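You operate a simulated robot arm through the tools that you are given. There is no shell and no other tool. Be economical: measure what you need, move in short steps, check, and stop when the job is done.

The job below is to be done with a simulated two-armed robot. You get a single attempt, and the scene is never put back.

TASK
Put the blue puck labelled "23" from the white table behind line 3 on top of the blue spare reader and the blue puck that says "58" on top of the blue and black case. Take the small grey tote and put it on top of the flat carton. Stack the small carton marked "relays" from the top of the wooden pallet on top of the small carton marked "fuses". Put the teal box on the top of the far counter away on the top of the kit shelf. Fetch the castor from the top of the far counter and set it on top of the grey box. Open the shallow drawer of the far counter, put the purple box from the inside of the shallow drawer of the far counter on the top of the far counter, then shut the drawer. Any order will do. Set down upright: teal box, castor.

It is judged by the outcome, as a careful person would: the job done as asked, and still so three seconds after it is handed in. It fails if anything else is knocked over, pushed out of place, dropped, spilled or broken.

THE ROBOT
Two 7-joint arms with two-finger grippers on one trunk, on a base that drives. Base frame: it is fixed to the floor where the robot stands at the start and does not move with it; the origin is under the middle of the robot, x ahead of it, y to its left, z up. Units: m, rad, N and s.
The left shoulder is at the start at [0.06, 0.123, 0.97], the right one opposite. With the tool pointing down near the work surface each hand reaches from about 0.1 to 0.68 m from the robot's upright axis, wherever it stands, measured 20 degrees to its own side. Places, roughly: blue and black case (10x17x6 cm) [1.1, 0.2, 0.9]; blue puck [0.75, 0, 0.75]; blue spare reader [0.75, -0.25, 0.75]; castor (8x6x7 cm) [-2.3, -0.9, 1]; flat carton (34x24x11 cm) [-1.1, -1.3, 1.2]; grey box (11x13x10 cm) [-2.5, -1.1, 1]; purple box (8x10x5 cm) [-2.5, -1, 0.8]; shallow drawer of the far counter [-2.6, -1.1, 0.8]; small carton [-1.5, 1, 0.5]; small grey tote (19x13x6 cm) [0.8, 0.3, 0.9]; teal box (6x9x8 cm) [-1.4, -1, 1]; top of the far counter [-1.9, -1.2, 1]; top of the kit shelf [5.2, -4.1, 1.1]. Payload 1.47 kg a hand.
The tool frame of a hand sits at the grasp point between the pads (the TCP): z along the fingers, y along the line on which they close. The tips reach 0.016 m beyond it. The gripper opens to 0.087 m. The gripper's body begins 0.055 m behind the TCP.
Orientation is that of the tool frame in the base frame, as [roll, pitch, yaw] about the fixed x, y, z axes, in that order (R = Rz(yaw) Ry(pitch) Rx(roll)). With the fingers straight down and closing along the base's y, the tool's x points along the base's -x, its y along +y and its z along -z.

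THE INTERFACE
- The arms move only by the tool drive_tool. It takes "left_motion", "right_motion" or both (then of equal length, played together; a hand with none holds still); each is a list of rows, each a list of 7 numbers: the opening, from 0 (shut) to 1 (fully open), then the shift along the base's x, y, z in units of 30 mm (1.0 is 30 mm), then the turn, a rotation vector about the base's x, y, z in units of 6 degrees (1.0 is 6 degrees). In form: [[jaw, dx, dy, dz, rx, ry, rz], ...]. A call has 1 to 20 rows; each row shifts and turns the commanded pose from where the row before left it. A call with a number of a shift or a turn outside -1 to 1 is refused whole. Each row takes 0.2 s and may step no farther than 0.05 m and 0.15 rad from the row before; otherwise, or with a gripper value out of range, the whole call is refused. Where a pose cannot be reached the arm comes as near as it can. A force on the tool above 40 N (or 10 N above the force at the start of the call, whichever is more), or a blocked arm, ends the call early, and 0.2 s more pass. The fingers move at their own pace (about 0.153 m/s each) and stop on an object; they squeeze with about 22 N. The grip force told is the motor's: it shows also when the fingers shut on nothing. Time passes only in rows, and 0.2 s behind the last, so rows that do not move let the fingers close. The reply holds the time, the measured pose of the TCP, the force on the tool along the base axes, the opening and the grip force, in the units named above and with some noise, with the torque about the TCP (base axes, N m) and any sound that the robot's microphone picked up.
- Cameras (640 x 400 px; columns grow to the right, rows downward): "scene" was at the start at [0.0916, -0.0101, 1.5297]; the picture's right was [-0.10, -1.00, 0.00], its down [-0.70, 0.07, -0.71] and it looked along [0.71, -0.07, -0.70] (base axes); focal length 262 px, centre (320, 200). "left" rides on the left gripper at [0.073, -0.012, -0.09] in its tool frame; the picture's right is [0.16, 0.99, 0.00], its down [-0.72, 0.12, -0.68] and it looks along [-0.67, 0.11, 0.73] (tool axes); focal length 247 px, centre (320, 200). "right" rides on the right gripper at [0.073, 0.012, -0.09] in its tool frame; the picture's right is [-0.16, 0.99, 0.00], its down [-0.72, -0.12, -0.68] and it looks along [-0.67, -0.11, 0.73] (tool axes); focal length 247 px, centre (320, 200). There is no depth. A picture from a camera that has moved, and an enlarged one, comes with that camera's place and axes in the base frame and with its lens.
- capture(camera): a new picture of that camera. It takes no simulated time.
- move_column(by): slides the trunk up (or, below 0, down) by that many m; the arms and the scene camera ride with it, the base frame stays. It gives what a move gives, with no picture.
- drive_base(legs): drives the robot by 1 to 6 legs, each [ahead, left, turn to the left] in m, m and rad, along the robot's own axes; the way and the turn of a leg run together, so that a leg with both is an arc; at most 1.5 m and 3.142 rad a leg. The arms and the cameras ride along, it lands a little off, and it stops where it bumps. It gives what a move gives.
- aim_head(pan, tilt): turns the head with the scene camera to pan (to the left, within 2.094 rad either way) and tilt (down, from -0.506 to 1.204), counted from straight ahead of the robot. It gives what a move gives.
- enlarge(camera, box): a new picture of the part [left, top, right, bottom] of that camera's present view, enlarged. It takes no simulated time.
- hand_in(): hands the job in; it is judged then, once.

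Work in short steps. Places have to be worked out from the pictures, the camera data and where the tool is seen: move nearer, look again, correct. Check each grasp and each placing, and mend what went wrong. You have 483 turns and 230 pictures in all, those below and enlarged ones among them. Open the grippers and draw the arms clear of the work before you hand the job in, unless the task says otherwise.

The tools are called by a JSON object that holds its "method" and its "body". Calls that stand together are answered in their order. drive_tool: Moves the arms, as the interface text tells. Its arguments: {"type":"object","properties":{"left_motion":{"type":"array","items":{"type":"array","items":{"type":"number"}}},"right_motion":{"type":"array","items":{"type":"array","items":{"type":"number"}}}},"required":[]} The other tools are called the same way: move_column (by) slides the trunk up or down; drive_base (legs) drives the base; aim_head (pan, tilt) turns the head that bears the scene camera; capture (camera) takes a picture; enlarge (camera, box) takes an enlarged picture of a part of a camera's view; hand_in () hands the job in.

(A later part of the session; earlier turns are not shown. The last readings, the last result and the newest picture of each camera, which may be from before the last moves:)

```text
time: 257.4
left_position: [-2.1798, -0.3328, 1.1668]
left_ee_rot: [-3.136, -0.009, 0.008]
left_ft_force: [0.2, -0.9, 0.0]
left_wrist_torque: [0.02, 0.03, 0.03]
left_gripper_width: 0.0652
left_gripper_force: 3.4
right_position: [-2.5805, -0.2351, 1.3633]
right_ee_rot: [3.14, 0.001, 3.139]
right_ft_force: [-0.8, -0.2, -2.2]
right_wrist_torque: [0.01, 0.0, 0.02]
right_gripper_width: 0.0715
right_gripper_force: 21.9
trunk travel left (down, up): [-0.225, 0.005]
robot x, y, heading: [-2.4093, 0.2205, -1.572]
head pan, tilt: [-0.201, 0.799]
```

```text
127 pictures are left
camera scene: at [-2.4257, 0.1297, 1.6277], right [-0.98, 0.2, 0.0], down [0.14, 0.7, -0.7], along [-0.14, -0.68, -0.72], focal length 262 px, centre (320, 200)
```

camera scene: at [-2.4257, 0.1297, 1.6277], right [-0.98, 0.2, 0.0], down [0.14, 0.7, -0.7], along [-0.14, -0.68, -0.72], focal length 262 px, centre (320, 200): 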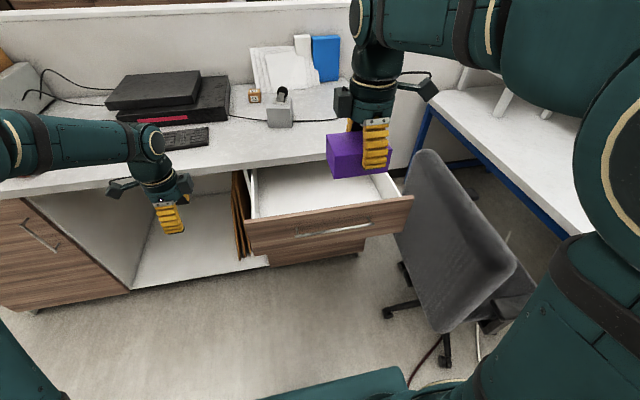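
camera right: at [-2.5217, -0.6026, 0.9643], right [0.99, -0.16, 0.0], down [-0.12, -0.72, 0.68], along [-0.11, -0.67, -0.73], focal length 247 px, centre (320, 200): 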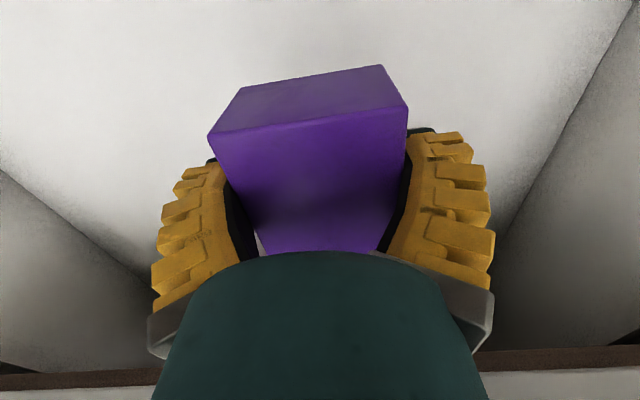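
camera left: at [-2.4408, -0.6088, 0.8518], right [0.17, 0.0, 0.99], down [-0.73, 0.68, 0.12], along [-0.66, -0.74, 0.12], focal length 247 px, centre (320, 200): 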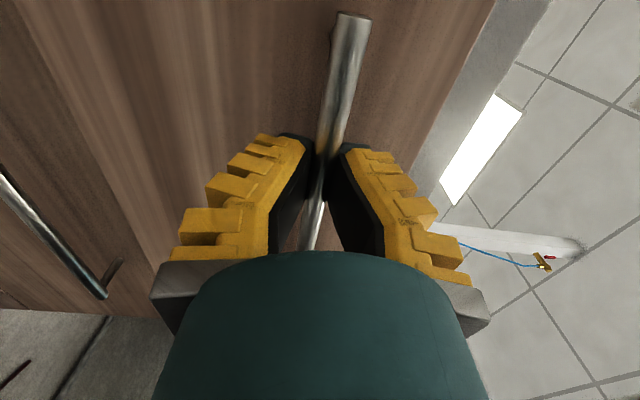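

Bring the left hand back to its forward-pointing pose by retracing the earlier motion, ending just in front of the handle.

{"method": "drive_tool", "body": {"left_motion": [[0.7, 0, 0, 0, -1, 0, 0], [0.7, 0, -0.25, -0.3, -1, 0, 0], [0.7, 0, -0.25, -0.3, -1, 0, 0], [0.7, 0, -0.25, -0.3, -1, 0, 0], [0.7, 0, -0.25, -0.3, -1, 0, 0], [0.7, 0, -0.25, -0.3, -1, 0, 0], [0.7, 0, -0.25, -0.3, -1, 0, 0], [0.7, 0, -0.25, -0.3, -1, 0, 0], [0.7, -0.5, 0, -0.3, -1, 0, 0], [0.7, -0.9, 0, 0, -1, 0, 0], [0.7, -0.9, 0, 0, -1, 0, 0], [0.7, -0.9, 0, 0, -1, 0, 0], [0.7, -0.9, 0, 0, -1, 0, 0], [0.7, -0.9, 0, 0, -1, 0, 0], [0.7, -0.9, 0, 0, -1, 0, 0], [0.7, 0, 0, 0, 0, 0, 0]]}}

{"method": "drive_tool", "body": {"left_motion": [[0.7, 0, 0, -0.7, 0, 0, 0], [0.7, -0.7, 0, -1, 0, 0, 0], [0.7, -0.7, 0, -1, 0, 0, 0], [0.7, -0.7, 0, -1, 0, 0, 0], [0.7, -0.7, 0, -1, 0, 0, 0], [0.7, -0.7, 0, -1, 0, 0, 0], [0.7, -0.7, 0, -1, 0, 0, 0], [0.7, -0.7, 0, -1, 0, 0, 0], [0.7, 0, 0, 0, 0, 0, 0]]}}

{"method": "capture", "body": {"camera": "left"}}

{"method": "capture", "body": {"camera": "scene"}}

```text
time: 260.8
left_position: [-2.3553, -0.3844, 1.0942]
left_ee_rot: [1.574, 0.007, 0.009]
left_ft_force: [0.6, 1.3, 0.4]
left_wrist_torque: [-0.02, -0.03, 0.0]
left_gripper_width: 0.0654
left_gripper_force: 3.6
right_position: [-2.5792, -0.2356, 1.3617]
right_ee_rot: [3.139, 0.002, 3.137]
right_ft_force: [-1.4, 0.2, -1.9]
right_wrist_torque: [0.01, 0.04, -0.03]
right_gripper_width: 0.0712
right_gripper_force: 22.3
trunk travel left (down, up): [-0.225, 0.005]
robot x, y, heading: [-2.4091, 0.2195, -1.566]
head pan, tilt: [-0.201, 0.799]
```

```text
time: 262.8
left_position: [-2.5048, -0.3847, 0.862]
left_ee_rot: [1.575, 0.008, 0.009]
left_ft_force: [0.6, 0.1, -0.2]
left_wrist_torque: [-0.01, 0.02, -0.01]
left_gripper_width: 0.0655
left_gripper_force: 3.4
right_position: [-2.5807, -0.2345, 1.364]
right_ee_rot: [-3.141, 0.002, 3.139]
right_ft_force: [-0.1, -0.4, -1.9]
right_wrist_torque: [0.01, 0.02, 0.0]
right_gripper_width: 0.0712
right_gripper_force: 21.4
trunk travel left (down, up): [-0.225, 0.005]
robot x, y, heading: [-2.4089, 0.2209, -1.572]
head pan, tilt: [-0.201, 0.799]
```

```text
126 pictures are left
camera left: at [-2.4331, -0.2949, 0.8521], right [0.17, 0.0, 0.99], down [-0.73, 0.67, 0.12], along [-0.66, -0.74, 0.11], focal length 247 px, centre (320, 200)
```

left: 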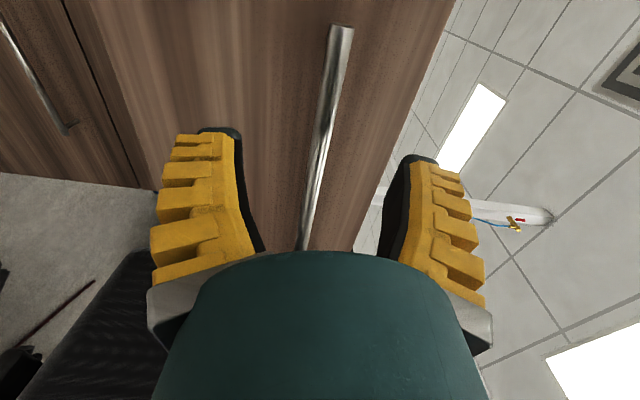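

```text
125 pictures are left
camera scene: at [-2.4255, 0.13, 1.6278], right [-0.98, 0.2, 0.0], down [0.14, 0.7, -0.7], along [-0.14, -0.68, -0.72], focal length 262 px, centre (320, 200)
```

scene: 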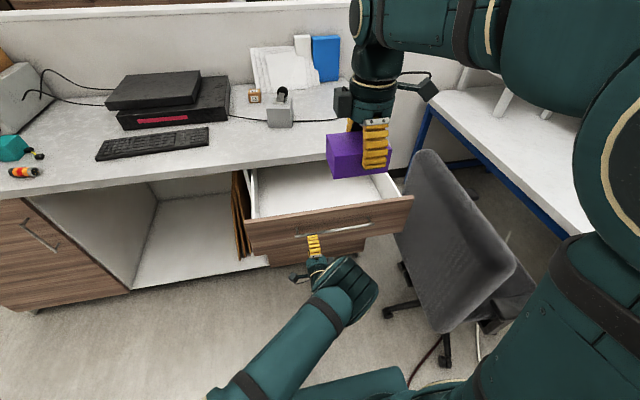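

Bar is between the fingers. Advance 4.5 cm and close on it.

{"method": "drive_tool", "body": {"left_motion": [[0.7, 0, -0.8, 0.05, 0, 0, 0], [0.7, 0, -0.7, 0, 0, 0, 0], [0, 0, 0, 0, 0, 0, 0], [0, 0, 0, 0, 0, 0, 0], [0, 0, 0, 0, 0, 0, 0]]}}

{"method": "drive_base", "body": {"legs": [[0.15, 0, 0]]}}

{"method": "capture", "body": {"camera": "left"}}

```text
time: 264.0
left_position: [-2.5044, -0.4306, 0.8639]
left_ee_rot: [1.58, 0.005, 0.009]
left_ft_force: [-2.3, 0.6, -12.6]
left_wrist_torque: [0.07, -0.09, -0.03]
left_gripper_width: 0.0059
left_gripper_force: 29.9
right_position: [-2.5799, -0.2359, 1.3627]
right_ee_rot: [3.141, 0.002, 3.138]
right_ft_force: [-0.4, 0.7, -1.6]
right_wrist_torque: [0.0, 0.01, -0.03]
right_gripper_width: 0.0714
right_gripper_force: 22.2
trunk travel left (down, up): [-0.225, 0.005]
robot x, y, heading: [-2.4086, 0.221, -1.572]
head pan, tilt: [-0.201, 0.799]
```

```text
time: 265.4
left_position: [-2.5054, -0.5802, 0.8636]
left_ee_rot: [1.579, 0.007, 0.01]
left_ft_force: [13.2, 1.4, -16.6]
left_wrist_torque: [0.14, -0.21, 0.4]
left_gripper_width: 0.006
left_gripper_force: 29.8
right_position: [-2.5805, -0.386, 1.363]
right_ee_rot: [3.138, 0.002, 3.135]
right_ft_force: [0.3, 0.0, -1.6]
right_wrist_torque: [0.01, 0.01, 0.01]
right_gripper_width: 0.0711
right_gripper_force: 22.2
trunk travel left (down, up): [-0.225, 0.005]
robot x, y, heading: [-2.4112, 0.0698, -1.577]
head pan, tilt: [-0.201, 0.799]
```

```text
124 pictures are left
camera left: at [-2.4331, -0.4901, 0.8537], right [0.17, -0.01, 0.99], down [-0.73, 0.67, 0.13], along [-0.66, -0.74, 0.11], focal length 247 px, centre (320, 200)
```

left: 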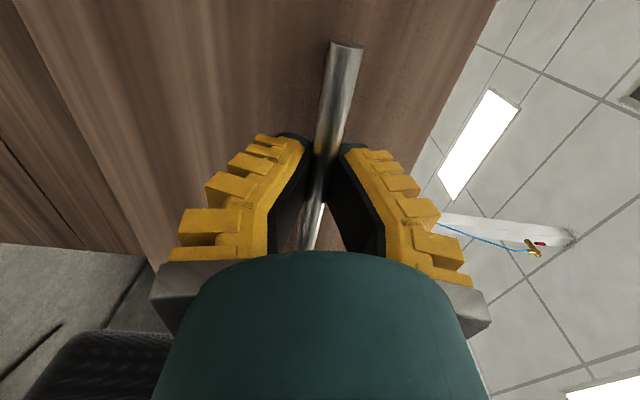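

The drawer is sliding shut. Drive another 0.145 m, then finish with the arm.

{"method": "drive_base", "body": {"legs": [[0.145, 0, 0.006]]}}

{"method": "drive_tool", "body": {"left_motion": [[0, 0, -0.2, 0, 0, 0, 0], [0, 0, -0.2, 0, 0, 0, 0], [0, 0, -0.15, 0, 0, 0, 0], [0, 0, 0, 0, 0, 0, 0]]}}

{"method": "capture", "body": {"camera": "scene"}}

```text
time: 266.7
left_position: [-2.5043, -0.725, 0.8642]
left_ee_rot: [1.577, 0.005, 0.01]
left_ft_force: [-13.6, 0.8, -10.2]
left_wrist_torque: [0.08, -0.12, -0.18]
left_gripper_width: 0.0059
left_gripper_force: 29.9
right_position: [-2.581, -0.5312, 1.362]
right_ee_rot: [3.14, 0.003, 3.139]
right_ft_force: [-0.2, -0.5, -2.1]
right_wrist_torque: [0.03, 0.04, -0.02]
right_gripper_width: 0.0711
right_gripper_force: 22.6
trunk travel left (down, up): [-0.225, 0.005]
robot x, y, heading: [-2.4088, -0.0729, -1.572]
head pan, tilt: [-0.201, 0.799]
```

```text
time: 267.7
left_position: [-2.5046, -0.7393, 0.8641]
left_ee_rot: [1.58, 0.005, 0.009]
left_ft_force: [-8.3, 7.0, -6.6]
left_wrist_torque: [0.03, -0.06, -0.17]
left_gripper_width: 0.0085
left_gripper_force: 30.0
right_position: [-2.5796, -0.529, 1.3627]
right_ee_rot: [3.14, 0.004, 3.138]
right_ft_force: [0.1, -0.1, -1.7]
right_wrist_torque: [0.01, 0.05, -0.02]
right_gripper_width: 0.0714
right_gripper_force: 22.1
trunk travel left (down, up): [-0.225, 0.005]
robot x, y, heading: [-2.4111, -0.073, -1.567]
head pan, tilt: [-0.201, 0.799]
```

```text
123 pictures are left
camera scene: at [-2.4268, -0.1641, 1.6277], right [-0.98, 0.2, 0.0], down [0.14, 0.7, -0.7], along [-0.14, -0.68, -0.72], focal length 262 px, centre (320, 200)
```

scene: 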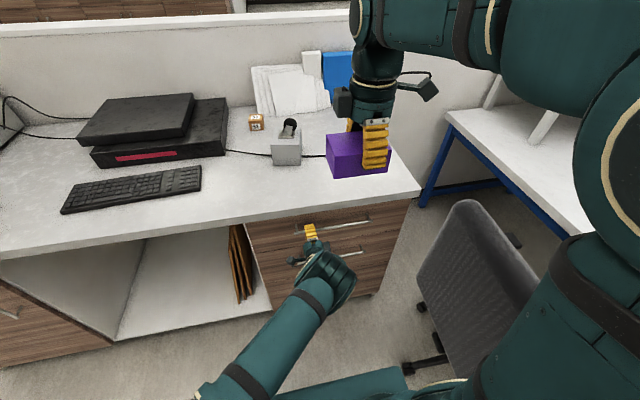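

Resistance rises as expected near closed. One more small push to be sure.

{"method": "drive_tool", "body": {"left_motion": [[0, 0, -0.12, 0, 0, 0, 0], [0, 0, -0.1, 0, 0, 0, 0], [0, 0, 0, 0, 0, 0, 0]]}}

{"method": "enlarge", "body": {"camera": "scene", "box": [230, 180, 430, 305]}}

```text
time: 268.5
left_position: [-2.5011, -0.7478, 0.8662]
left_ee_rot: [1.577, 0.005, 0.011]
left_ft_force: [2.3, -0.3, -5.5]
left_wrist_torque: [-0.03, 0.0, 0.03]
left_gripper_width: 0.0003
left_gripper_force: 28.4
right_position: [-2.5792, -0.5291, 1.3627]
right_ee_rot: [3.138, 0.004, 3.138]
right_ft_force: [0.4, -0.3, -1.7]
right_wrist_torque: [-0.03, 0.04, 0.04]
right_gripper_width: 0.0712
right_gripper_force: 21.5
trunk travel left (down, up): [-0.225, 0.005]
robot x, y, heading: [-2.4087, -0.0738, -1.568]
head pan, tilt: [-0.201, 0.799]
```

```text
3.20 times, centred on (330, 242) of scene
camera zoom: at [-2.4255, -0.1651, 1.6277], right [-0.98, 0.2, 0.0], down [0.14, 0.7, -0.7], along [-0.14, -0.68, -0.72], focal length 837 px, centre (288, 64)
```

zoom: 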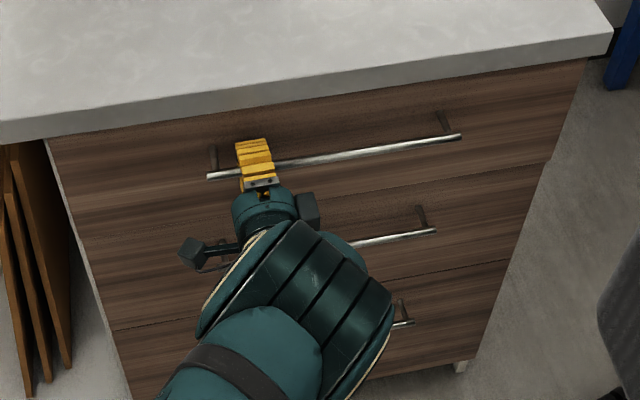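

Fingers slid off the bar with the drawer fully home (front flush). Draw the left hand straight back, then raise and turn it away.

{"method": "drive_tool", "body": {"left_motion": [[0, 0, 0.5, 0, 0, 0, 0], [0, 0, 1, 0, 0, 0, 0], [0, 0, 1, 0, 0, 0, 0], [0, 0, 1, 0, 0, 0, 0]]}}

{"method": "capture", "body": {"camera": "left"}}

{"method": "enlarge", "body": {"camera": "scene", "box": [230, 180, 430, 305]}}

```text
time: 269.5
left_position: [-2.5044, -0.6408, 0.8688]
left_ee_rot: [1.573, 0.007, 0.01]
left_ft_force: [0.0, 9.7, 4.0]
left_wrist_torque: [-0.12, 0.03, -0.08]
left_gripper_width: 0.0
left_gripper_force: 28.0
right_position: [-2.579, -0.5279, 1.3636]
right_ee_rot: [-3.14, 0.003, 3.139]
right_ft_force: [-0.3, -0.1, -2.1]
right_wrist_torque: [0.02, 0.01, 0.03]
right_gripper_width: 0.071
right_gripper_force: 21.6
trunk travel left (down, up): [-0.225, 0.005]
robot x, y, heading: [-2.4066, -0.0726, -1.569]
head pan, tilt: [-0.201, 0.799]
```

```text
121 pictures are left
camera left: at [-2.4324, -0.5506, 0.8567], right [0.17, 0.0, 0.99], down [-0.73, 0.67, 0.12], along [-0.66, -0.74, 0.11], focal length 247 px, centre (320, 200)
```

left: 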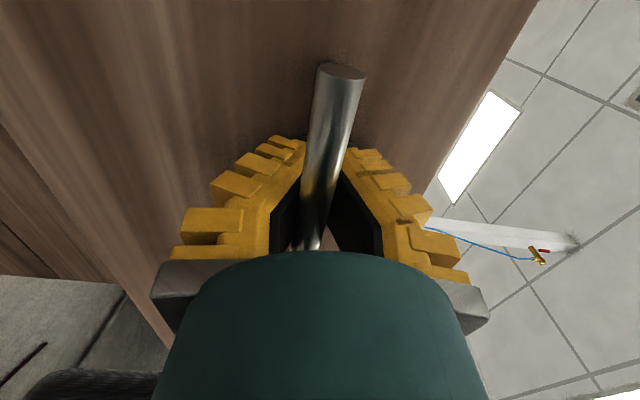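

```text
3.20 times, centred on (330, 242) of scene
camera zoom: at [-2.4258, -0.1628, 1.628], right [-0.98, 0.2, 0.0], down [0.14, 0.7, -0.7], along [-0.14, -0.68, -0.72], focal length 837 px, centre (288, 64)
```

zoom: 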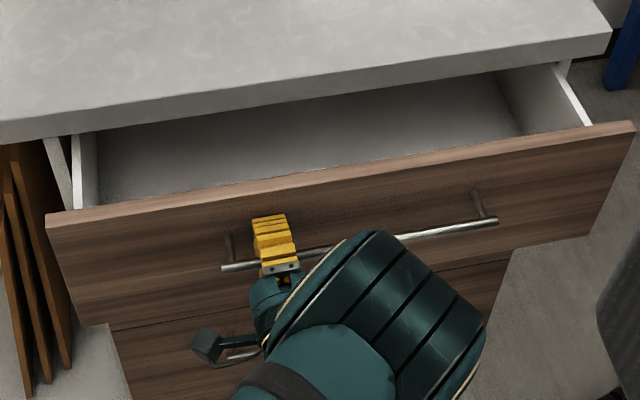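

The bar had slipped deeper between the fingers and the drawer came back with the hand. Push it home again, then open the jaws before retreating.

{"method": "drive_tool", "body": {"left_motion": [[0, 0, -1, 0, 0, 0, 0], [0, 0, -1, 0, 0, 0, 0], [0, 0, -1, 0, 0, 0, 0], [0, 0, -0.5, 0, 0, 0, 0], [0, 0, -0.2, 0, 0, 0, 0], [0, 0, 0, 0, 0, 0, 0]]}}

{"method": "drive_tool", "body": {"left_motion": [[0.6, 0, 0, 0, 0, 0, 0], [0.6, 0, 0, 0, 0, 0, 0], [0.6, 0, 0, 0, 0, 0, 0]]}}

{"method": "capture", "body": {"camera": "left"}}

{"method": "enlarge", "body": {"camera": "scene", "box": [230, 180, 430, 305]}}

```text
time: 270.9
left_position: [-2.5048, -0.752, 0.8665]
left_ee_rot: [1.579, 0.005, 0.01]
left_ft_force: [-0.4, 1.0, 0.6]
left_wrist_torque: [0.01, 0.02, 0.0]
left_gripper_width: 0.0003
left_gripper_force: 28.1
right_position: [-2.5802, -0.529, 1.3628]
right_ee_rot: [3.139, 0.001, 3.139]
right_ft_force: [-0.3, 0.0, -1.6]
right_wrist_torque: [-0.02, 0.01, -0.01]
right_gripper_width: 0.0713
right_gripper_force: 22.1
trunk travel left (down, up): [-0.225, 0.005]
robot x, y, heading: [-2.412, -0.0719, -1.571]
head pan, tilt: [-0.201, 0.799]
```

```text
time: 271.7
left_position: [-2.5034, -0.7524, 0.8658]
left_ee_rot: [1.578, 0.007, 0.01]
left_ft_force: [0.6, -0.6, -0.6]
left_wrist_torque: [-0.06, 0.01, 0.01]
left_gripper_width: 0.0572
left_gripper_force: 3.3
right_position: [-2.5796, -0.5291, 1.3617]
right_ee_rot: [3.14, 0.002, 3.139]
right_ft_force: [-0.2, 0.0, -2.4]
right_wrist_torque: [0.03, 0.05, 0.0]
right_gripper_width: 0.0712
right_gripper_force: 21.9
trunk travel left (down, up): [-0.225, 0.005]
robot x, y, heading: [-2.4108, -0.0754, -1.571]
head pan, tilt: [-0.201, 0.799]
```

```text
119 pictures are left
camera left: at [-2.433, -0.6627, 0.856], right [0.16, -0.01, 0.99], down [-0.73, 0.67, 0.13], along [-0.66, -0.74, 0.11], focal length 247 px, centre (320, 200)
```

left: 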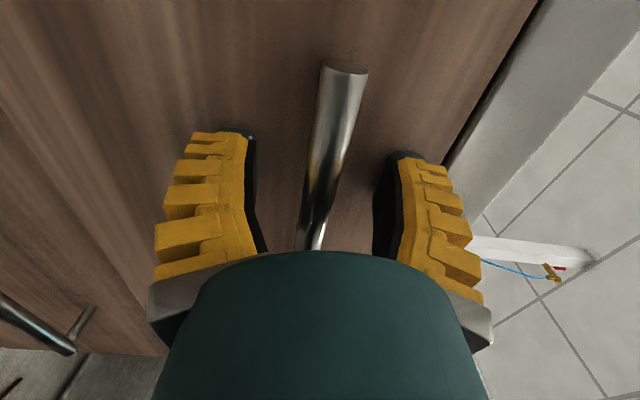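

```text
3.20 times, centred on (330, 242) of scene
camera zoom: at [-2.4257, -0.1642, 1.6277], right [-0.98, 0.2, 0.0], down [0.14, 0.7, -0.7], along [-0.14, -0.68, -0.72], focal length 837 px, centre (288, 64)
```

zoom: 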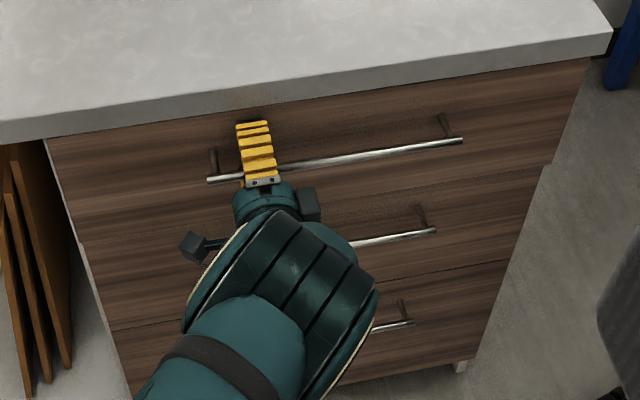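

The drawer seems about 1 cm ajar. With jaws open around the bar, push the front panel itself with the fingertips.

{"method": "drive_tool", "body": {"left_motion": [[0.6, 0, -0.3, -0.25, 0, 0, 0], [0.6, 0, -0.3, 0, 0, 0, 0], [0.6, 0, -0.3, 0, 0, 0, 0], [0.6, 0, -0.2, 0, 0, 0, 0], [0.6, 0, 0, 0, 0, 0, 0]]}}

{"method": "enlarge", "body": {"camera": "scene", "box": [230, 180, 430, 305]}}

```text
time: 272.5
left_position: [-2.5056, -0.7694, 0.86]
left_ee_rot: [1.577, 0.007, 0.006]
left_ft_force: [-1.7, 54.6, 17.6]
left_wrist_torque: [-0.63, 0.23, -0.98]
left_gripper_width: 0.0002
left_gripper_force: 20.5
right_position: [-2.5789, -0.5211, 1.3649]
right_ee_rot: [-3.138, 0.001, 3.137]
right_ft_force: [-0.4, 0.3, -2.2]
right_wrist_torque: [-0.03, 0.01, 0.0]
right_gripper_width: 0.0712
right_gripper_force: 21.8
trunk travel left (down, up): [-0.225, 0.005]
robot x, y, heading: [-2.4108, -0.0732, -1.567]
head pan, tilt: [-0.201, 0.799]
stopped in row 3 (left hand): the force on the tool passed its limit at 52 N (the readings are from after the stop); the commanded pose is now the measured one
```

```text
3.20 times, centred on (330, 242) of scene
camera zoom: at [-2.4246, -0.1549, 1.6285], right [-0.98, 0.2, 0.0], down [0.14, 0.7, -0.7], along [-0.14, -0.69, -0.71], focal length 837 px, centre (288, 64)
```

zoom: 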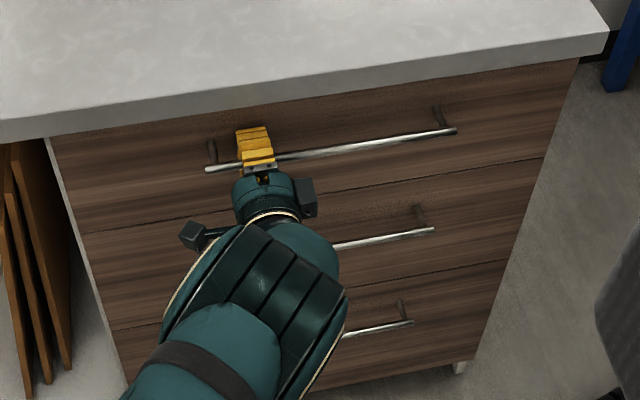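

Now flush (54 N against the closed stop). Open the jaws fully first, then retreat and check that the drawer stays.

{"method": "drive_tool", "body": {"left_motion": [[0.7, 0, 0.1, 0, 0, 0, 0], [0.7, 0, 0, 0, 0, 0, 0], [0.7, 0, 0, 0, 0, 0, 0], [0.7, 0, 0, 0, 0, 0, 0]]}}

{"method": "capture", "body": {"camera": "left"}}

```text
time: 273.5
left_position: [-2.504, -0.7696, 0.8535]
left_ee_rot: [1.584, 0.003, 0.01]
left_ft_force: [1.9, 7.9, -2.2]
left_wrist_torque: [-0.28, 0.08, -0.02]
left_gripper_width: 0.0658
left_gripper_force: 2.5
right_position: [-2.579, -0.5288, 1.3638]
right_ee_rot: [3.14, 0.0, 3.137]
right_ft_force: [0.3, -0.6, -2.1]
right_wrist_torque: [-0.01, 0.0, -0.01]
right_gripper_width: 0.0711
right_gripper_force: 22.4
trunk travel left (down, up): [-0.225, 0.005]
robot x, y, heading: [-2.4115, -0.0713, -1.572]
head pan, tilt: [-0.201, 0.799]
```

```text
116 pictures are left
camera left: at [-2.4329, -0.6793, 0.8442], right [0.16, -0.01, 0.99], down [-0.73, 0.67, 0.13], along [-0.66, -0.74, 0.1], focal length 247 px, centre (320, 200)
```

left: 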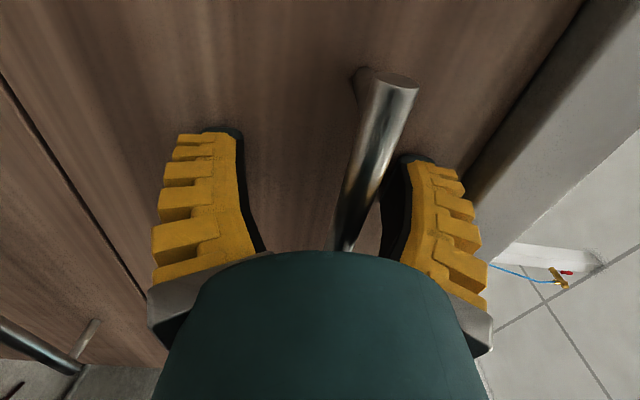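

{"method": "drive_tool", "body": {"left_motion": [[0.7, 0, 0, 0.3, 0, 0, 0], [0.7, 0, 0.5, 0, 0, 0, 0], [0.7, 0, 1, 0, 0, 0, 0], [0.7, 0, 1, 0, 0, 0, 0], [0.7, 0, 1, 0, 0, 0, 0], [0.7, 0, 0.5, 0, 0, 0, 0], [0.7, 0, 0, 0, 0, 0, 0]]}}

{"method": "enlarge", "body": {"camera": "scene", "box": [230, 180, 430, 305]}}

```text
time: 275.1
left_position: [-2.5057, -0.6501, 0.8637]
left_ee_rot: [1.586, 0.004, 0.009]
left_ft_force: [0.1, 0.0, -0.2]
left_wrist_torque: [-0.01, 0.0, 0.0]
left_gripper_width: 0.0653
left_gripper_force: 3.0
right_position: [-2.5785, -0.528, 1.3625]
right_ee_rot: [3.139, 0.001, 3.139]
right_ft_force: [0.5, -0.3, -2.0]
right_wrist_torque: [-0.04, 0.03, 0.01]
right_gripper_width: 0.071
right_gripper_force: 21.8
trunk travel left (down, up): [-0.225, 0.005]
robot x, y, heading: [-2.4062, -0.0724, -1.571]
head pan, tilt: [-0.201, 0.799]
```

```text
3.20 times, centred on (330, 242) of scene
camera zoom: at [-2.4256, -0.1637, 1.6277], right [-0.98, 0.2, 0.0], down [0.14, 0.7, -0.7], along [-0.14, -0.68, -0.72], focal length 837 px, centre (288, 64)
```

zoom: 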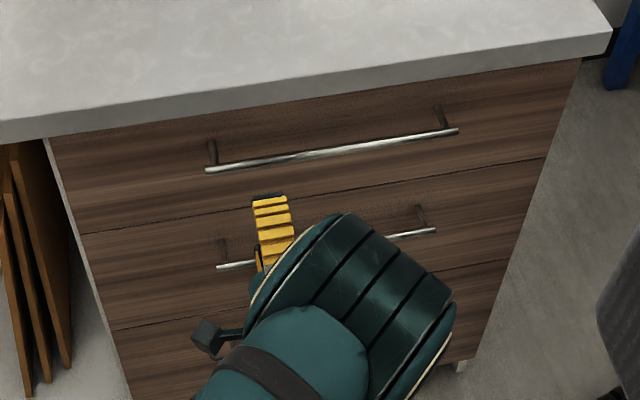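

The drawer is shut. Fold the left hand away (up, left, pointing down) as before.

{"method": "drive_tool", "body": {"left_motion": [[0.7, 0, 0.3, 0.5, 0, 0, 0], [0.7, 0.7, 0.3, 1, 0, 0, 0], [0.7, 0.7, 0, 1, 0, 0, 0], [0.7, 0.7, 0, 1, 0, 0, 0], [0.7, 0.7, 0, 1, 0, 0, 0], [0.7, 0.7, 0, 1, 0, 0, 0], [0.7, 0.7, 0, 1, 0, 0, 0], [0.7, 0.7, 0, 1, 0, 0, 0]]}}

{"method": "drive_tool", "body": {"left_motion": [[0.7, 0.9, 0, 0, 1, 0, 0], [0.7, 0.9, 0, 0, 1, 0, 0], [0.7, 0.9, 0, 0, 1, 0, 0], [0.7, 0.9, 0, 0, 1, 0, 0], [0.7, 0.9, 0, 0, 1, 0, 0], [0.7, 0.9, 0, 0, 1, 0, 0], [0.7, 0.5, 0, 0.4, 1, 0, 0], [0.7, 0, 0.3, 0.4, 1, 0, 0], [0.7, 0, 0.3, 0.4, 1, 0, 0], [0.7, 0, 0.3, 0.4, 1, 0, 0], [0.7, 0, 0.3, 0.4, 1, 0, 0], [0.7, 0, 0.3, 0.4, 1, 0, 0], [0.7, 0, 0.3, 0.4, 1, 0, 0], [0.7, 0, 0.3, 0.4, 1, 0, 0], [0.7, 0, 0, 0.4, 1, 0, 0], [0.7, 0, 0, 0, 0, 0, 0]]}}

{"method": "drive_base", "body": {"legs": [[0.35, 0, 0]]}}

{"method": "aim_head", "body": {"pan": -0.1, "tilt": 0.9}}

{"method": "capture", "body": {"camera": "scene"}}

```text
time: 276.9
left_position: [-2.3578, -0.6299, 1.0883]
left_ee_rot: [1.586, 0.006, 0.009]
left_ft_force: [0.5, -0.1, 0.4]
left_wrist_torque: [-0.04, -0.02, 0.01]
left_gripper_width: 0.0653
left_gripper_force: 2.8
right_position: [-2.5796, -0.5282, 1.3639]
right_ee_rot: [3.142, 0.002, 3.138]
right_ft_force: [-0.1, 0.4, -0.3]
right_wrist_torque: [-0.04, 0.01, -0.01]
right_gripper_width: 0.0711
right_gripper_force: 21.7
trunk travel left (down, up): [-0.225, 0.005]
robot x, y, heading: [-2.4097, -0.0718, -1.568]
head pan, tilt: [-0.201, 0.799]
```

```text
time: 280.3
left_position: [-2.1822, -0.5696, 1.1953]
left_ee_rot: [-3.126, -0.009, 0.005]
left_ft_force: [0.0, -0.9, 0.2]
left_wrist_torque: [-0.05, 0.03, -0.01]
left_gripper_width: 0.0657
left_gripper_force: 2.8
right_position: [-2.5798, -0.5284, 1.3632]
right_ee_rot: [-3.142, 0.001, 3.138]
right_ft_force: [-0.2, -0.5, -1.9]
right_wrist_torque: [-0.03, 0.0, -0.02]
right_gripper_width: 0.0711
right_gripper_force: 21.9
trunk travel left (down, up): [-0.225, 0.005]
robot x, y, heading: [-2.4117, -0.076, -1.57]
head pan, tilt: [-0.201, 0.799]
```

```text
time: 282.6
left_position: [-2.1829, -0.9171, 1.195]
left_ee_rot: [-3.127, -0.009, 0.003]
left_ft_force: [-0.8, -0.1, -0.8]
left_wrist_torque: [0.03, -0.02, 0.0]
left_gripper_width: 0.0655
left_gripper_force: 3.3
right_position: [-2.5796, -0.875, 1.3627]
right_ee_rot: [3.141, 0.001, 3.136]
right_ft_force: [-1.3, -0.4, -1.8]
right_wrist_torque: [-0.01, 0.01, 0.0]
right_gripper_width: 0.0713
right_gripper_force: 22.3
trunk travel left (down, up): [-0.225, 0.005]
robot x, y, heading: [-2.4113, -0.4182, -1.573]
head pan, tilt: [-0.201, 0.799]
```

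```text
time: 283.2
left_position: [-2.1812, -0.9157, 1.1946]
left_ee_rot: [-3.129, -0.008, 0.002]
left_ft_force: [0.1, 0.3, 0.3]
left_wrist_torque: [0.02, 0.01, 0.0]
left_gripper_width: 0.0655
left_gripper_force: 3.3
right_position: [-2.5804, -0.8741, 1.3629]
right_ee_rot: [3.141, 0.001, 3.137]
right_ft_force: [-0.4, -0.4, -2.4]
right_wrist_torque: [0.0, 0.03, 0.0]
right_gripper_width: 0.0712
right_gripper_force: 22.2
trunk travel left (down, up): [-0.225, 0.005]
robot x, y, heading: [-2.4084, -0.4174, -1.569]
head pan, tilt: [-0.099, 0.901]
```

```text
114 pictures are left
camera scene: at [-2.4171, -0.5049, 1.6198], right [-0.99, 0.1, 0.0], down [0.08, 0.78, -0.62], along [-0.06, -0.62, -0.78], focal length 262 px, centre (320, 200)
```

scene: 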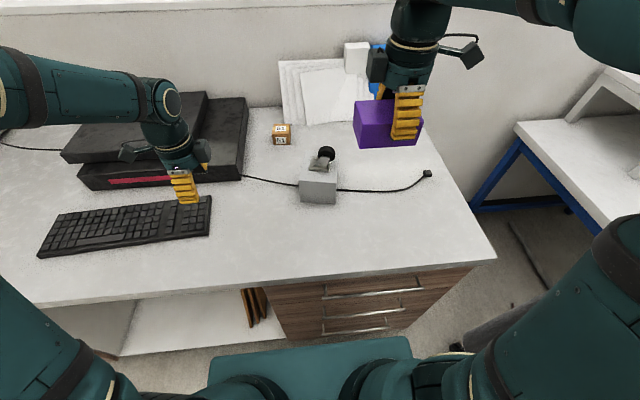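

Put the box on the free right-hand part of the counter, about (−2.67, −0.90). Move over and lower to z≈1.05.

{"method": "drive_tool", "body": {"right_motion": [[0, -0.9, -0.25, -0.8, 0, 0, 0], [0, -0.9, -0.25, -0.8, 0, 0, 0], [0, -0.9, -0.25, -0.8, 0, 0, 0], [0, 0, 0, -1, 0, 0, 0], [0, 0, 0, -1, 0, 0, 0], [0, 0, 0, -1, 0, 0, 0], [0, 0, 0, -1, 0, 0, 0], [0, 0, 0, -1, 0, 0, 0], [0, 0, 0, -1, 0, 0, 0], [0, 0, 0, -1, 0, 0, 0], [0, 0, 0, -1, 0, 0, 0], [0, 0, 0, 0, 0, 0, 0]]}}

{"method": "capture", "body": {"camera": "scene"}}

{"method": "capture", "body": {"camera": "right"}}

```text
time: 285.8
left_position: [-2.1827, -0.917, 1.1938]
left_ee_rot: [-3.127, -0.007, 0.001]
left_ft_force: [-0.1, 0.7, -0.8]
left_wrist_torque: [0.02, 0.04, 0.0]
left_gripper_width: 0.0655
left_gripper_force: 3.2
right_position: [-2.6582, -0.8886, 1.0784]
right_ee_rot: [3.14, 0.001, 3.137]
right_ft_force: [0.4, -0.6, -1.7]
right_wrist_torque: [0.03, 0.01, -0.01]
right_gripper_width: 0.0712
right_gripper_force: 22.2
right hand out of reach, approached as far as the arm can: row 10, 11
trunk travel left (down, up): [-0.225, 0.005]
robot x, y, heading: [-2.4077, -0.4161, -1.572]
head pan, tilt: [-0.099, 0.901]
```

```text
113 pictures are left
camera scene: at [-2.4165, -0.5054, 1.6198], right [-0.99, 0.1, 0.0], down [0.08, 0.78, -0.62], along [-0.06, -0.62, -0.78], focal length 262 px, centre (320, 200)
```

scene: 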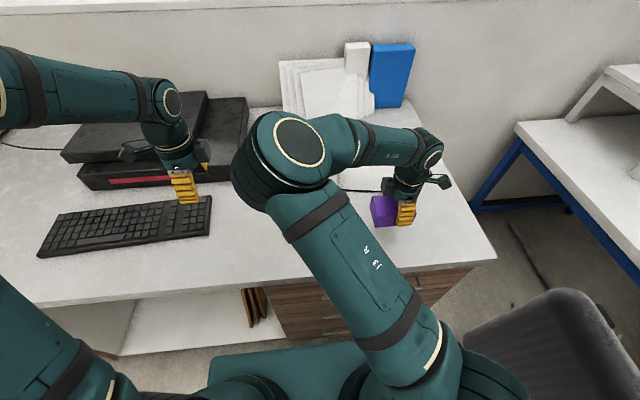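

```text
112 pictures are left
camera right: at [-2.7311, -0.8781, 1.1674], right [0.16, 0.99, 0.0], down [0.72, -0.12, 0.68], along [0.67, -0.11, -0.73], focal length 247 px, centre (320, 200)
```

right: 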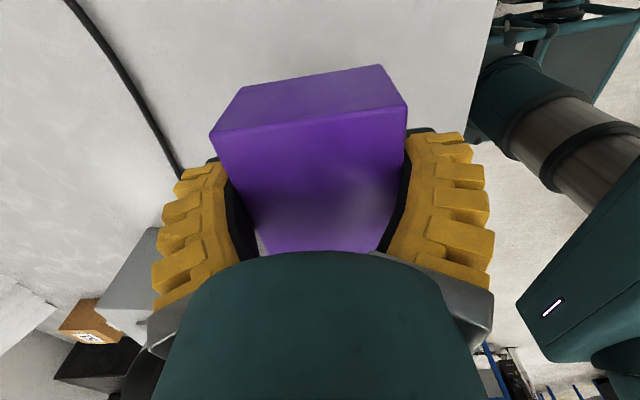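

The elbow flipped inward there. Go back up, shift left to where the arm is at ease (x≈−2.46), and try there.

{"method": "drive_tool", "body": {"right_motion": [[0, 0, 0, 1, 0, 0, 0], [0, 0, 0, 1, 0, 0, 0], [0, 0, 0, 1, 0, 0, 0], [0, 0, 0, 1, 0, 0, 0], [0, 0, 0, 1, 0, 0, 0], [0, 0, 0, 1, 0, 0, 0], [0, 0, 0, 1, 0, 0, 0], [0, 0, 0, 1, 0, 0, 0], [0, 0, 0, 1, 0, 0, 0], [0, 1, 0, 0, 0, 0, 0], [0, 1, 0, 0, 0, 0, 0], [0, 1, 0, 0, 0, 0, 0], [0, 1, 0, 0, 0, 0, 0], [0, 1, 0, 0, 0, 0, 0], [0, 1, 0, 0, 0, 0, 0], [0, 0, 0, 0, 0, 0, 0]]}}

{"method": "capture", "body": {"camera": "scene"}}

```text
time: 289.2
left_position: [-2.1828, -0.9158, 1.1948]
left_ee_rot: [-3.129, -0.009, 0.002]
left_ft_force: [-1.1, -0.3, -0.1]
left_wrist_torque: [0.0, 0.02, -0.01]
left_gripper_width: 0.0655
left_gripper_force: 3.4
right_position: [-2.4796, -0.8878, 1.3491]
right_ee_rot: [3.141, 0.002, 3.134]
right_ft_force: [0.3, -0.3, -1.4]
right_wrist_torque: [0.02, -0.03, 0.0]
right_gripper_width: 0.0708
right_gripper_force: 22.1
trunk travel left (down, up): [-0.225, 0.005]
robot x, y, heading: [-2.4081, -0.416, -1.57]
head pan, tilt: [-0.099, 0.901]
```

```text
111 pictures are left
camera scene: at [-2.4181, -0.5047, 1.6198], right [-0.99, 0.1, 0.0], down [0.08, 0.78, -0.62], along [-0.06, -0.62, -0.78], focal length 262 px, centre (320, 200)
```

scene: 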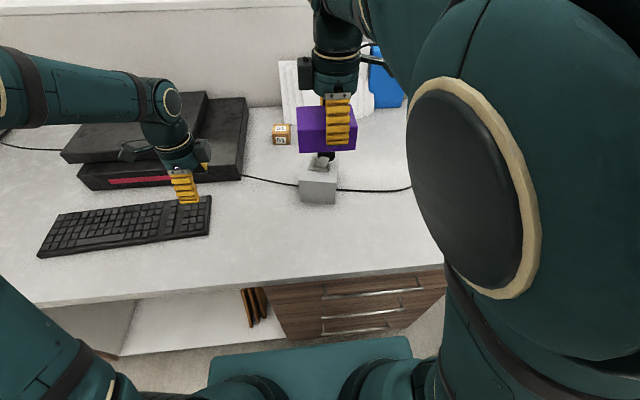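

The elbow is outward again. Lower here to z≈1.02.

{"method": "drive_tool", "body": {"right_motion": [[0, 0.3, 0, -1, 0, 0, 0], [0, 0.3, 0, -1, 0, 0, 0], [0, 0, 0, -1, 0, 0, 0], [0, 0, 0, -1, 0, 0, 0], [0, 0, 0, -1, 0, 0, 0], [0, 0, 0, -1, 0, 0, 0], [0, 0, 0, -1, 0, 0, 0], [0, 0, 0, -1, 0, 0, 0], [0, 0, 0, -1, 0, 0, 0], [0, 0, 0, -1, 0, 0, 0], [0, 0, 0, -0.9, 0, 0, 0], [0, 0, 0, 0, 0, 0, 0]]}}

{"method": "capture", "body": {"camera": "scene"}}

{"method": "capture", "body": {"camera": "right"}}

```text
time: 291.8
left_position: [-2.1835, -0.9153, 1.1956]
left_ee_rot: [-3.127, -0.01, 0.003]
left_ft_force: [0.6, 0.2, 0.8]
left_wrist_torque: [0.0, 0.02, 0.0]
left_gripper_width: 0.0655
left_gripper_force: 3.1
right_position: [-2.4612, -0.8878, 1.0207]
right_ee_rot: [3.14, 0.002, 3.135]
right_ft_force: [0.8, 0.2, -1.4]
right_wrist_torque: [0.03, 0.04, 0.02]
right_gripper_width: 0.071
right_gripper_force: 22.5
trunk travel left (down, up): [-0.225, 0.005]
robot x, y, heading: [-2.4102, -0.4175, -1.572]
head pan, tilt: [-0.099, 0.901]
```

```text
110 pictures are left
camera scene: at [-2.417, -0.5042, 1.6199], right [-0.99, 0.1, 0.0], down [0.08, 0.78, -0.62], along [-0.06, -0.62, -0.78], focal length 262 px, centre (320, 200)
```

scene: 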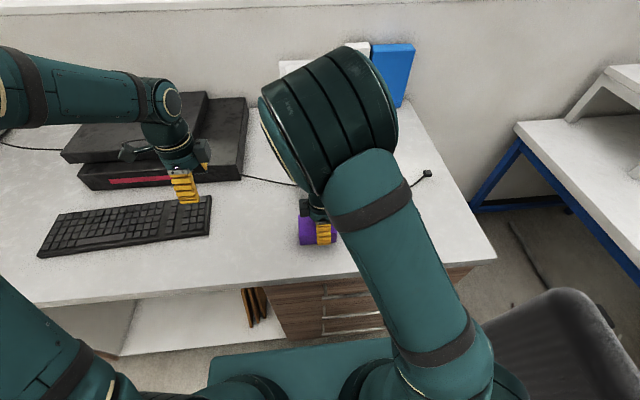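

```text
109 pictures are left
camera right: at [-2.5337, -0.877, 1.1105], right [0.16, 0.99, 0.0], down [0.72, -0.12, 0.68], along [0.67, -0.11, -0.73], focal length 247 px, centre (320, 200)
```

right: 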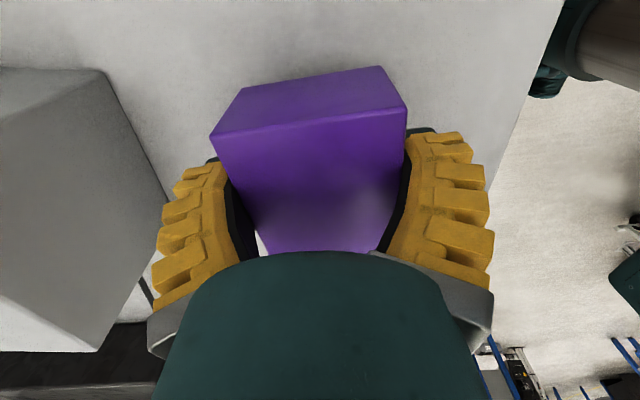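

Free spot below, grey box clear on the left. Lower slowly to contact.

{"method": "drive_tool", "body": {"right_motion": [[0, 0, 0, -0.4, 0, 0, 0], [0, 0, 0, -0.3, 0, 0, 0], [0, 0, 0, -0.2, 0, 0, 0], [0, 0, 0, -0.2, 0, 0, 0], [0, 0, 0, -0.2, 0, 0, 0], [0, 0, 0, 0, 0, 0, 0]]}}

```text
time: 292.9
left_position: [-2.1827, -0.9134, 1.1958]
left_ee_rot: [-3.13, -0.009, 0.005]
left_ft_force: [0.1, -0.5, 0.0]
left_wrist_torque: [-0.02, -0.01, 0.01]
left_gripper_width: 0.0655
left_gripper_force: 3.1
right_position: [-2.46, -0.8875, 0.9896]
right_ee_rot: [-3.133, 0.002, 3.135]
right_ft_force: [-0.5, 7.2, 27.4]
right_wrist_torque: [-0.33, 0.58, -0.14]
right_gripper_width: 0.0801
right_gripper_force: 22.0
trunk travel left (down, up): [-0.225, 0.005]
robot x, y, heading: [-2.411, -0.4188, -1.57]
head pan, tilt: [-0.099, 0.901]
stopped in row 5 (right hand): the force on the tool passed its limit at 41 N (the readings are from after the stop); the commanded pose is now the measured one
```

Seated (41 N stop). Release gently and rise.

{"method": "drive_tool", "body": {"right_motion": [[1, 0, 0, 0.1, 0, 0, 0], [1, 0, 0, 0, 0, 0, 0], [1, 0, 0, 0, 0, 0, 0], [1, 0, 0, 0.3, 0, 0, 0], [1, 0, 0, 0.6, 0, 0, 0], [1, 0, 0, 1, 0, 0, 0], [1, 0, 0, 1, 0, 0, 0], [1, 0, 0, 1, 0, 0, 0], [1, 0, 0, 1, 0, 0, 0], [1, 0, 0, 1, 0, 0, 0], [1, 0, 0, 0, 0, 0, 0]]}}

{"method": "capture", "body": {"camera": "right"}}

```text
time: 295.3
left_position: [-2.1823, -0.9159, 1.1933]
left_ee_rot: [-3.128, -0.01, 0.002]
left_ft_force: [-0.9, 0.2, -0.4]
left_wrist_torque: [0.0, 0.02, 0.02]
left_gripper_width: 0.0654
left_gripper_force: 3.3
right_position: [-2.46, -0.8891, 1.1701]
right_ee_rot: [-3.139, 0.002, 3.134]
right_ft_force: [-0.5, -0.4, -1.2]
right_wrist_torque: [0.01, -0.01, -0.03]
right_gripper_width: 0.0866
right_gripper_force: 0.0
trunk travel left (down, up): [-0.225, 0.005]
robot x, y, heading: [-2.4077, -0.4191, -1.572]
head pan, tilt: [-0.099, 0.901]
```

```text
108 pictures are left
camera right: at [-2.5334, -0.8796, 1.2593], right [0.16, 0.99, 0.0], down [0.72, -0.12, 0.68], along [0.67, -0.11, -0.73], focal length 247 px, centre (320, 200)
```

right: 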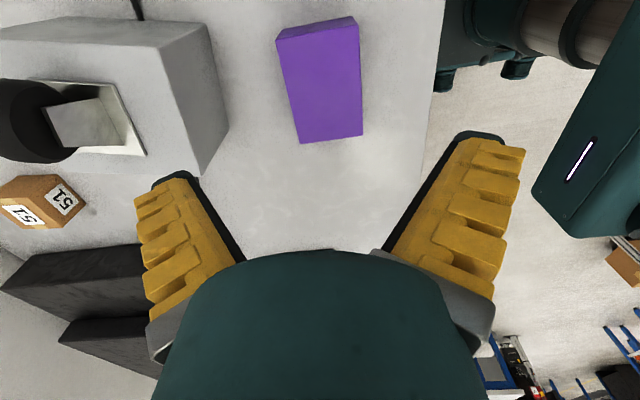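

Placed flat. Raise the hand, back off, and move over to face the pallet.

{"method": "drive_tool", "body": {"right_motion": [[1, 0, 0.3, 1, 0, 0, 0], [1, 0, 0.3, 1, 0, 0, 0], [1, 0, 0.3, 1, 0, 0, 0], [1, 0, 0.3, 1, 0, 0, 0], [1, 0, 0.3, 1, 0, 0, 0], [1, 0, 0.3, 1, 0, 0, 0]]}}

{"method": "drive_base", "body": {"legs": [[-0.36, 0, 0], [0, 0.8, 0], [0, 0, 1.571], [0, 0, 1.571]]}}

{"method": "aim_head", "body": {"pan": 0, "tilt": 0.8}}

{"method": "capture", "body": {"camera": "scene"}}

```text
time: 296.7
left_position: [-2.1829, -0.9144, 1.1945]
left_ee_rot: [-3.127, -0.009, 0.002]
left_ft_force: [0.5, -0.3, 0.1]
left_wrist_torque: [0.0, -0.01, 0.05]
left_gripper_width: 0.0656
left_gripper_force: 3.2
right_position: [-2.4629, -0.8338, 1.3487]
right_ee_rot: [-3.14, -0.002, 3.128]
right_ft_force: [0.7, 1.2, -0.5]
right_wrist_torque: [0.0, 0.02, 0.01]
right_gripper_width: 0.0871
right_gripper_force: 0.1
trunk travel left (down, up): [-0.225, 0.005]
robot x, y, heading: [-2.4109, -0.4167, -1.568]
head pan, tilt: [-0.099, 0.901]
```

```text
time: 313.5
left_position: [-1.8237, 0.4432, 1.1945]
left_ee_rot: [-3.127, -0.009, 3.106]
left_ft_force: [0.0, -0.2, -0.2]
left_wrist_torque: [0.0, 0.03, 0.01]
left_gripper_width: 0.0654
left_gripper_force: 2.7
right_position: [-1.5446, 0.3512, 1.3478]
right_ee_rot: [-3.14, 0.005, -0.052]
right_ft_force: [-0.1, -0.4, -0.6]
right_wrist_torque: [-0.01, 0.02, 0.03]
right_gripper_width: 0.0871
right_gripper_force: 0.0
trunk travel left (down, up): [-0.225, 0.005]
robot x, y, heading: [-1.617, -0.0636, 1.529]
head pan, tilt: [-0.099, 0.901]
```

```text
time: 314.2
left_position: [-1.8231, 0.4425, 1.1951]
left_ee_rot: [-3.128, -0.009, 3.104]
left_ft_force: [0.6, -0.2, 0.1]
left_wrist_torque: [0.01, 0.03, -0.01]
left_gripper_width: 0.0652
left_gripper_force: 3.0
right_position: [-1.543, 0.3512, 1.3485]
right_ee_rot: [3.14, 0.005, -0.059]
right_ft_force: [1.3, -0.2, 0.4]
right_wrist_torque: [0.01, 0.01, -0.03]
right_gripper_width: 0.0873
right_gripper_force: 0.1
trunk travel left (down, up): [-0.225, 0.005]
robot x, y, heading: [-1.6167, -0.0663, 1.531]
head pan, tilt: [0.0, 0.799]
```

```text
107 pictures are left
camera scene: at [-1.5849, 0.0162, 1.6239], right [0.92, -0.38, 0.0], down [-0.29, -0.69, -0.66], along [0.25, 0.61, -0.75], focal length 262 px, centre (320, 200)
```

scene: 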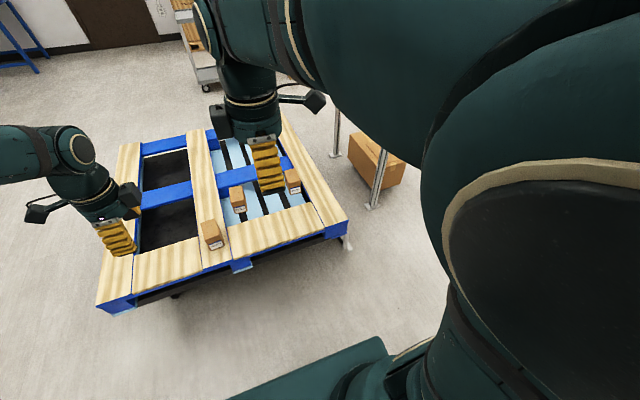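

Three small cartons lie on the pallet. Enlarge to read the labels.

{"method": "enlarge", "body": {"camera": "scene", "box": [180, 150, 340, 250]}}

```text
4.00 times, centred on (260, 200) of scene
camera zoom: at [-1.5849, 0.0162, 1.6239], right [0.92, -0.38, 0.0], down [-0.29, -0.69, -0.66], along [0.25, 0.61, -0.75], focal length 1046 px, centre (560, 200)
```

zoom: 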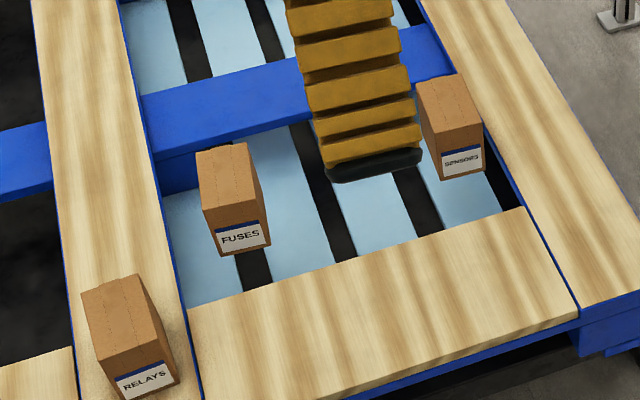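

RELAYS is on the wooden slat (≈(−1.80, 0.92)), FUSES lower at ≈(−1.64, 1.13). Drive nearer: y≈0.28, x≈−1.83.

{"method": "drive_base", "body": {"legs": [[0.33, 0.23, 0.04]]}}

{"method": "drive_tool", "body": {"right_motion": [[1, 1, 0, 0, 0, 0, 0], [1, 1, 0, 0, 0, 0, 0], [1, 1, 0, 0, 0, 0, 0], [1, 1, 0, 0, 0, 0, 0], [1, 1, 0, 0, 0, 0, 0]], "left_motion": [[1, -1, 0, 0, 0, 0, 0], [1, -1, 0, 0, 0, 0, 0], [1, -1, 0, 0, 0, 0, 0], [1, -1, 0, 0, 0, 0, 0], [1, -1, 0, 0, 0, 0, 0]]}}

{"method": "aim_head", "body": {"pan": 0.05, "tilt": 0.95}}

{"method": "capture", "body": {"camera": "scene"}}

```text
time: 316.8
left_position: [-2.0597, 0.7747, 1.1962]
left_ee_rot: [-3.128, -0.009, 3.14]
left_ft_force: [0.2, -0.9, 0.3]
left_wrist_torque: [-0.02, 0.0, 0.0]
left_gripper_width: 0.0655
left_gripper_force: 3.3
right_position: [-1.7769, 0.6945, 1.3478]
right_ee_rot: [3.139, 0.004, -0.022]
right_ft_force: [-1.0, -0.8, -1.3]
right_wrist_torque: [-0.03, -0.04, -0.02]
right_gripper_width: 0.0869
right_gripper_force: 0.0
trunk travel left (down, up): [-0.225, 0.005]
robot x, y, heading: [-1.837, 0.2733, 1.565]
head pan, tilt: [0.0, 0.799]
```

```text
time: 318.0
left_position: [-2.2078, 0.7762, 1.1962]
left_ee_rot: [-3.129, -0.009, -3.141]
left_ft_force: [0.6, 1.3, 0.3]
left_wrist_torque: [0.0, -0.03, 0.04]
left_gripper_width: 0.087
left_gripper_force: 0.1
right_position: [-1.6259, 0.6937, 1.3488]
right_ee_rot: [3.139, 0.006, -0.021]
right_ft_force: [0.4, -0.5, 0.2]
right_wrist_torque: [-0.01, 0.04, -0.01]
right_gripper_width: 0.087
right_gripper_force: 0.0
trunk travel left (down, up): [-0.225, 0.005]
robot x, y, heading: [-1.8327, 0.2784, 1.567]
head pan, tilt: [0.0, 0.799]
```

```text
time: 318.7
left_position: [-2.2089, 0.7761, 1.1964]
left_ee_rot: [-3.128, -0.009, -3.141]
left_ft_force: [-0.2, -0.4, -0.4]
left_wrist_torque: [0.03, -0.01, -0.02]
left_gripper_width: 0.0869
left_gripper_force: 0.0
right_position: [-1.6269, 0.6932, 1.3491]
right_ee_rot: [3.139, 0.003, -0.023]
right_ft_force: [-0.6, 0.7, 0.3]
right_wrist_torque: [0.0, -0.01, -0.01]
right_gripper_width: 0.0869
right_gripper_force: 0.0
trunk travel left (down, up): [-0.225, 0.005]
robot x, y, heading: [-1.8344, 0.2737, 1.562]
head pan, tilt: [0.051, 0.949]
```

```text
105 pictures are left
camera scene: at [-1.8375, 0.357, 1.6162], right [1.0, 0.05, 0.0], down [0.04, -0.81, -0.58], along [-0.03, 0.58, -0.81], focal length 262 px, centre (320, 200)
```

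scene: 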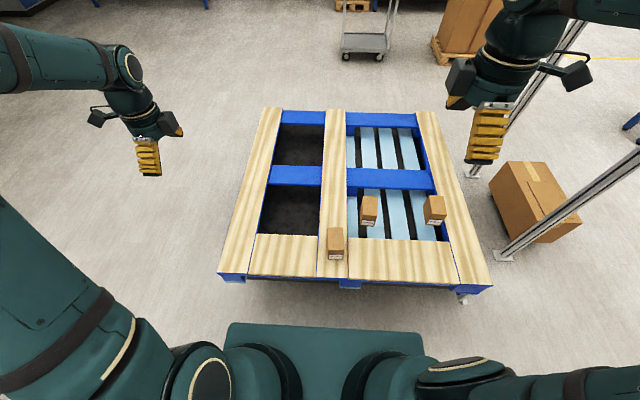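

{"method": "enlarge", "body": {"camera": "scene", "box": [300, 180, 460, 280]}}

```text
4.00 times, centred on (380, 230) of scene
camera zoom: at [-1.8375, 0.357, 1.6162], right [1.0, 0.05, 0.0], down [0.04, -0.81, -0.58], along [-0.03, 0.58, -0.81], focal length 1046 px, centre (80, 80)
```

zoom: 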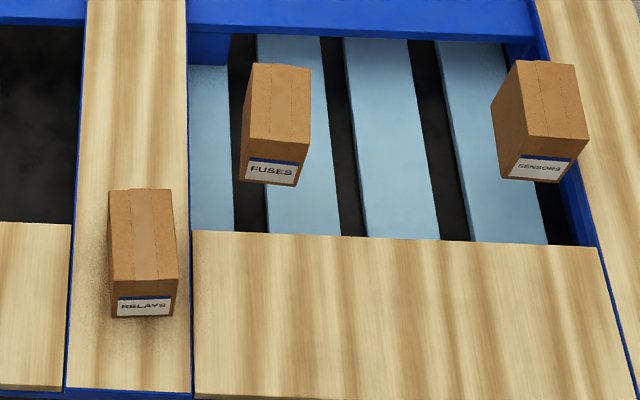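

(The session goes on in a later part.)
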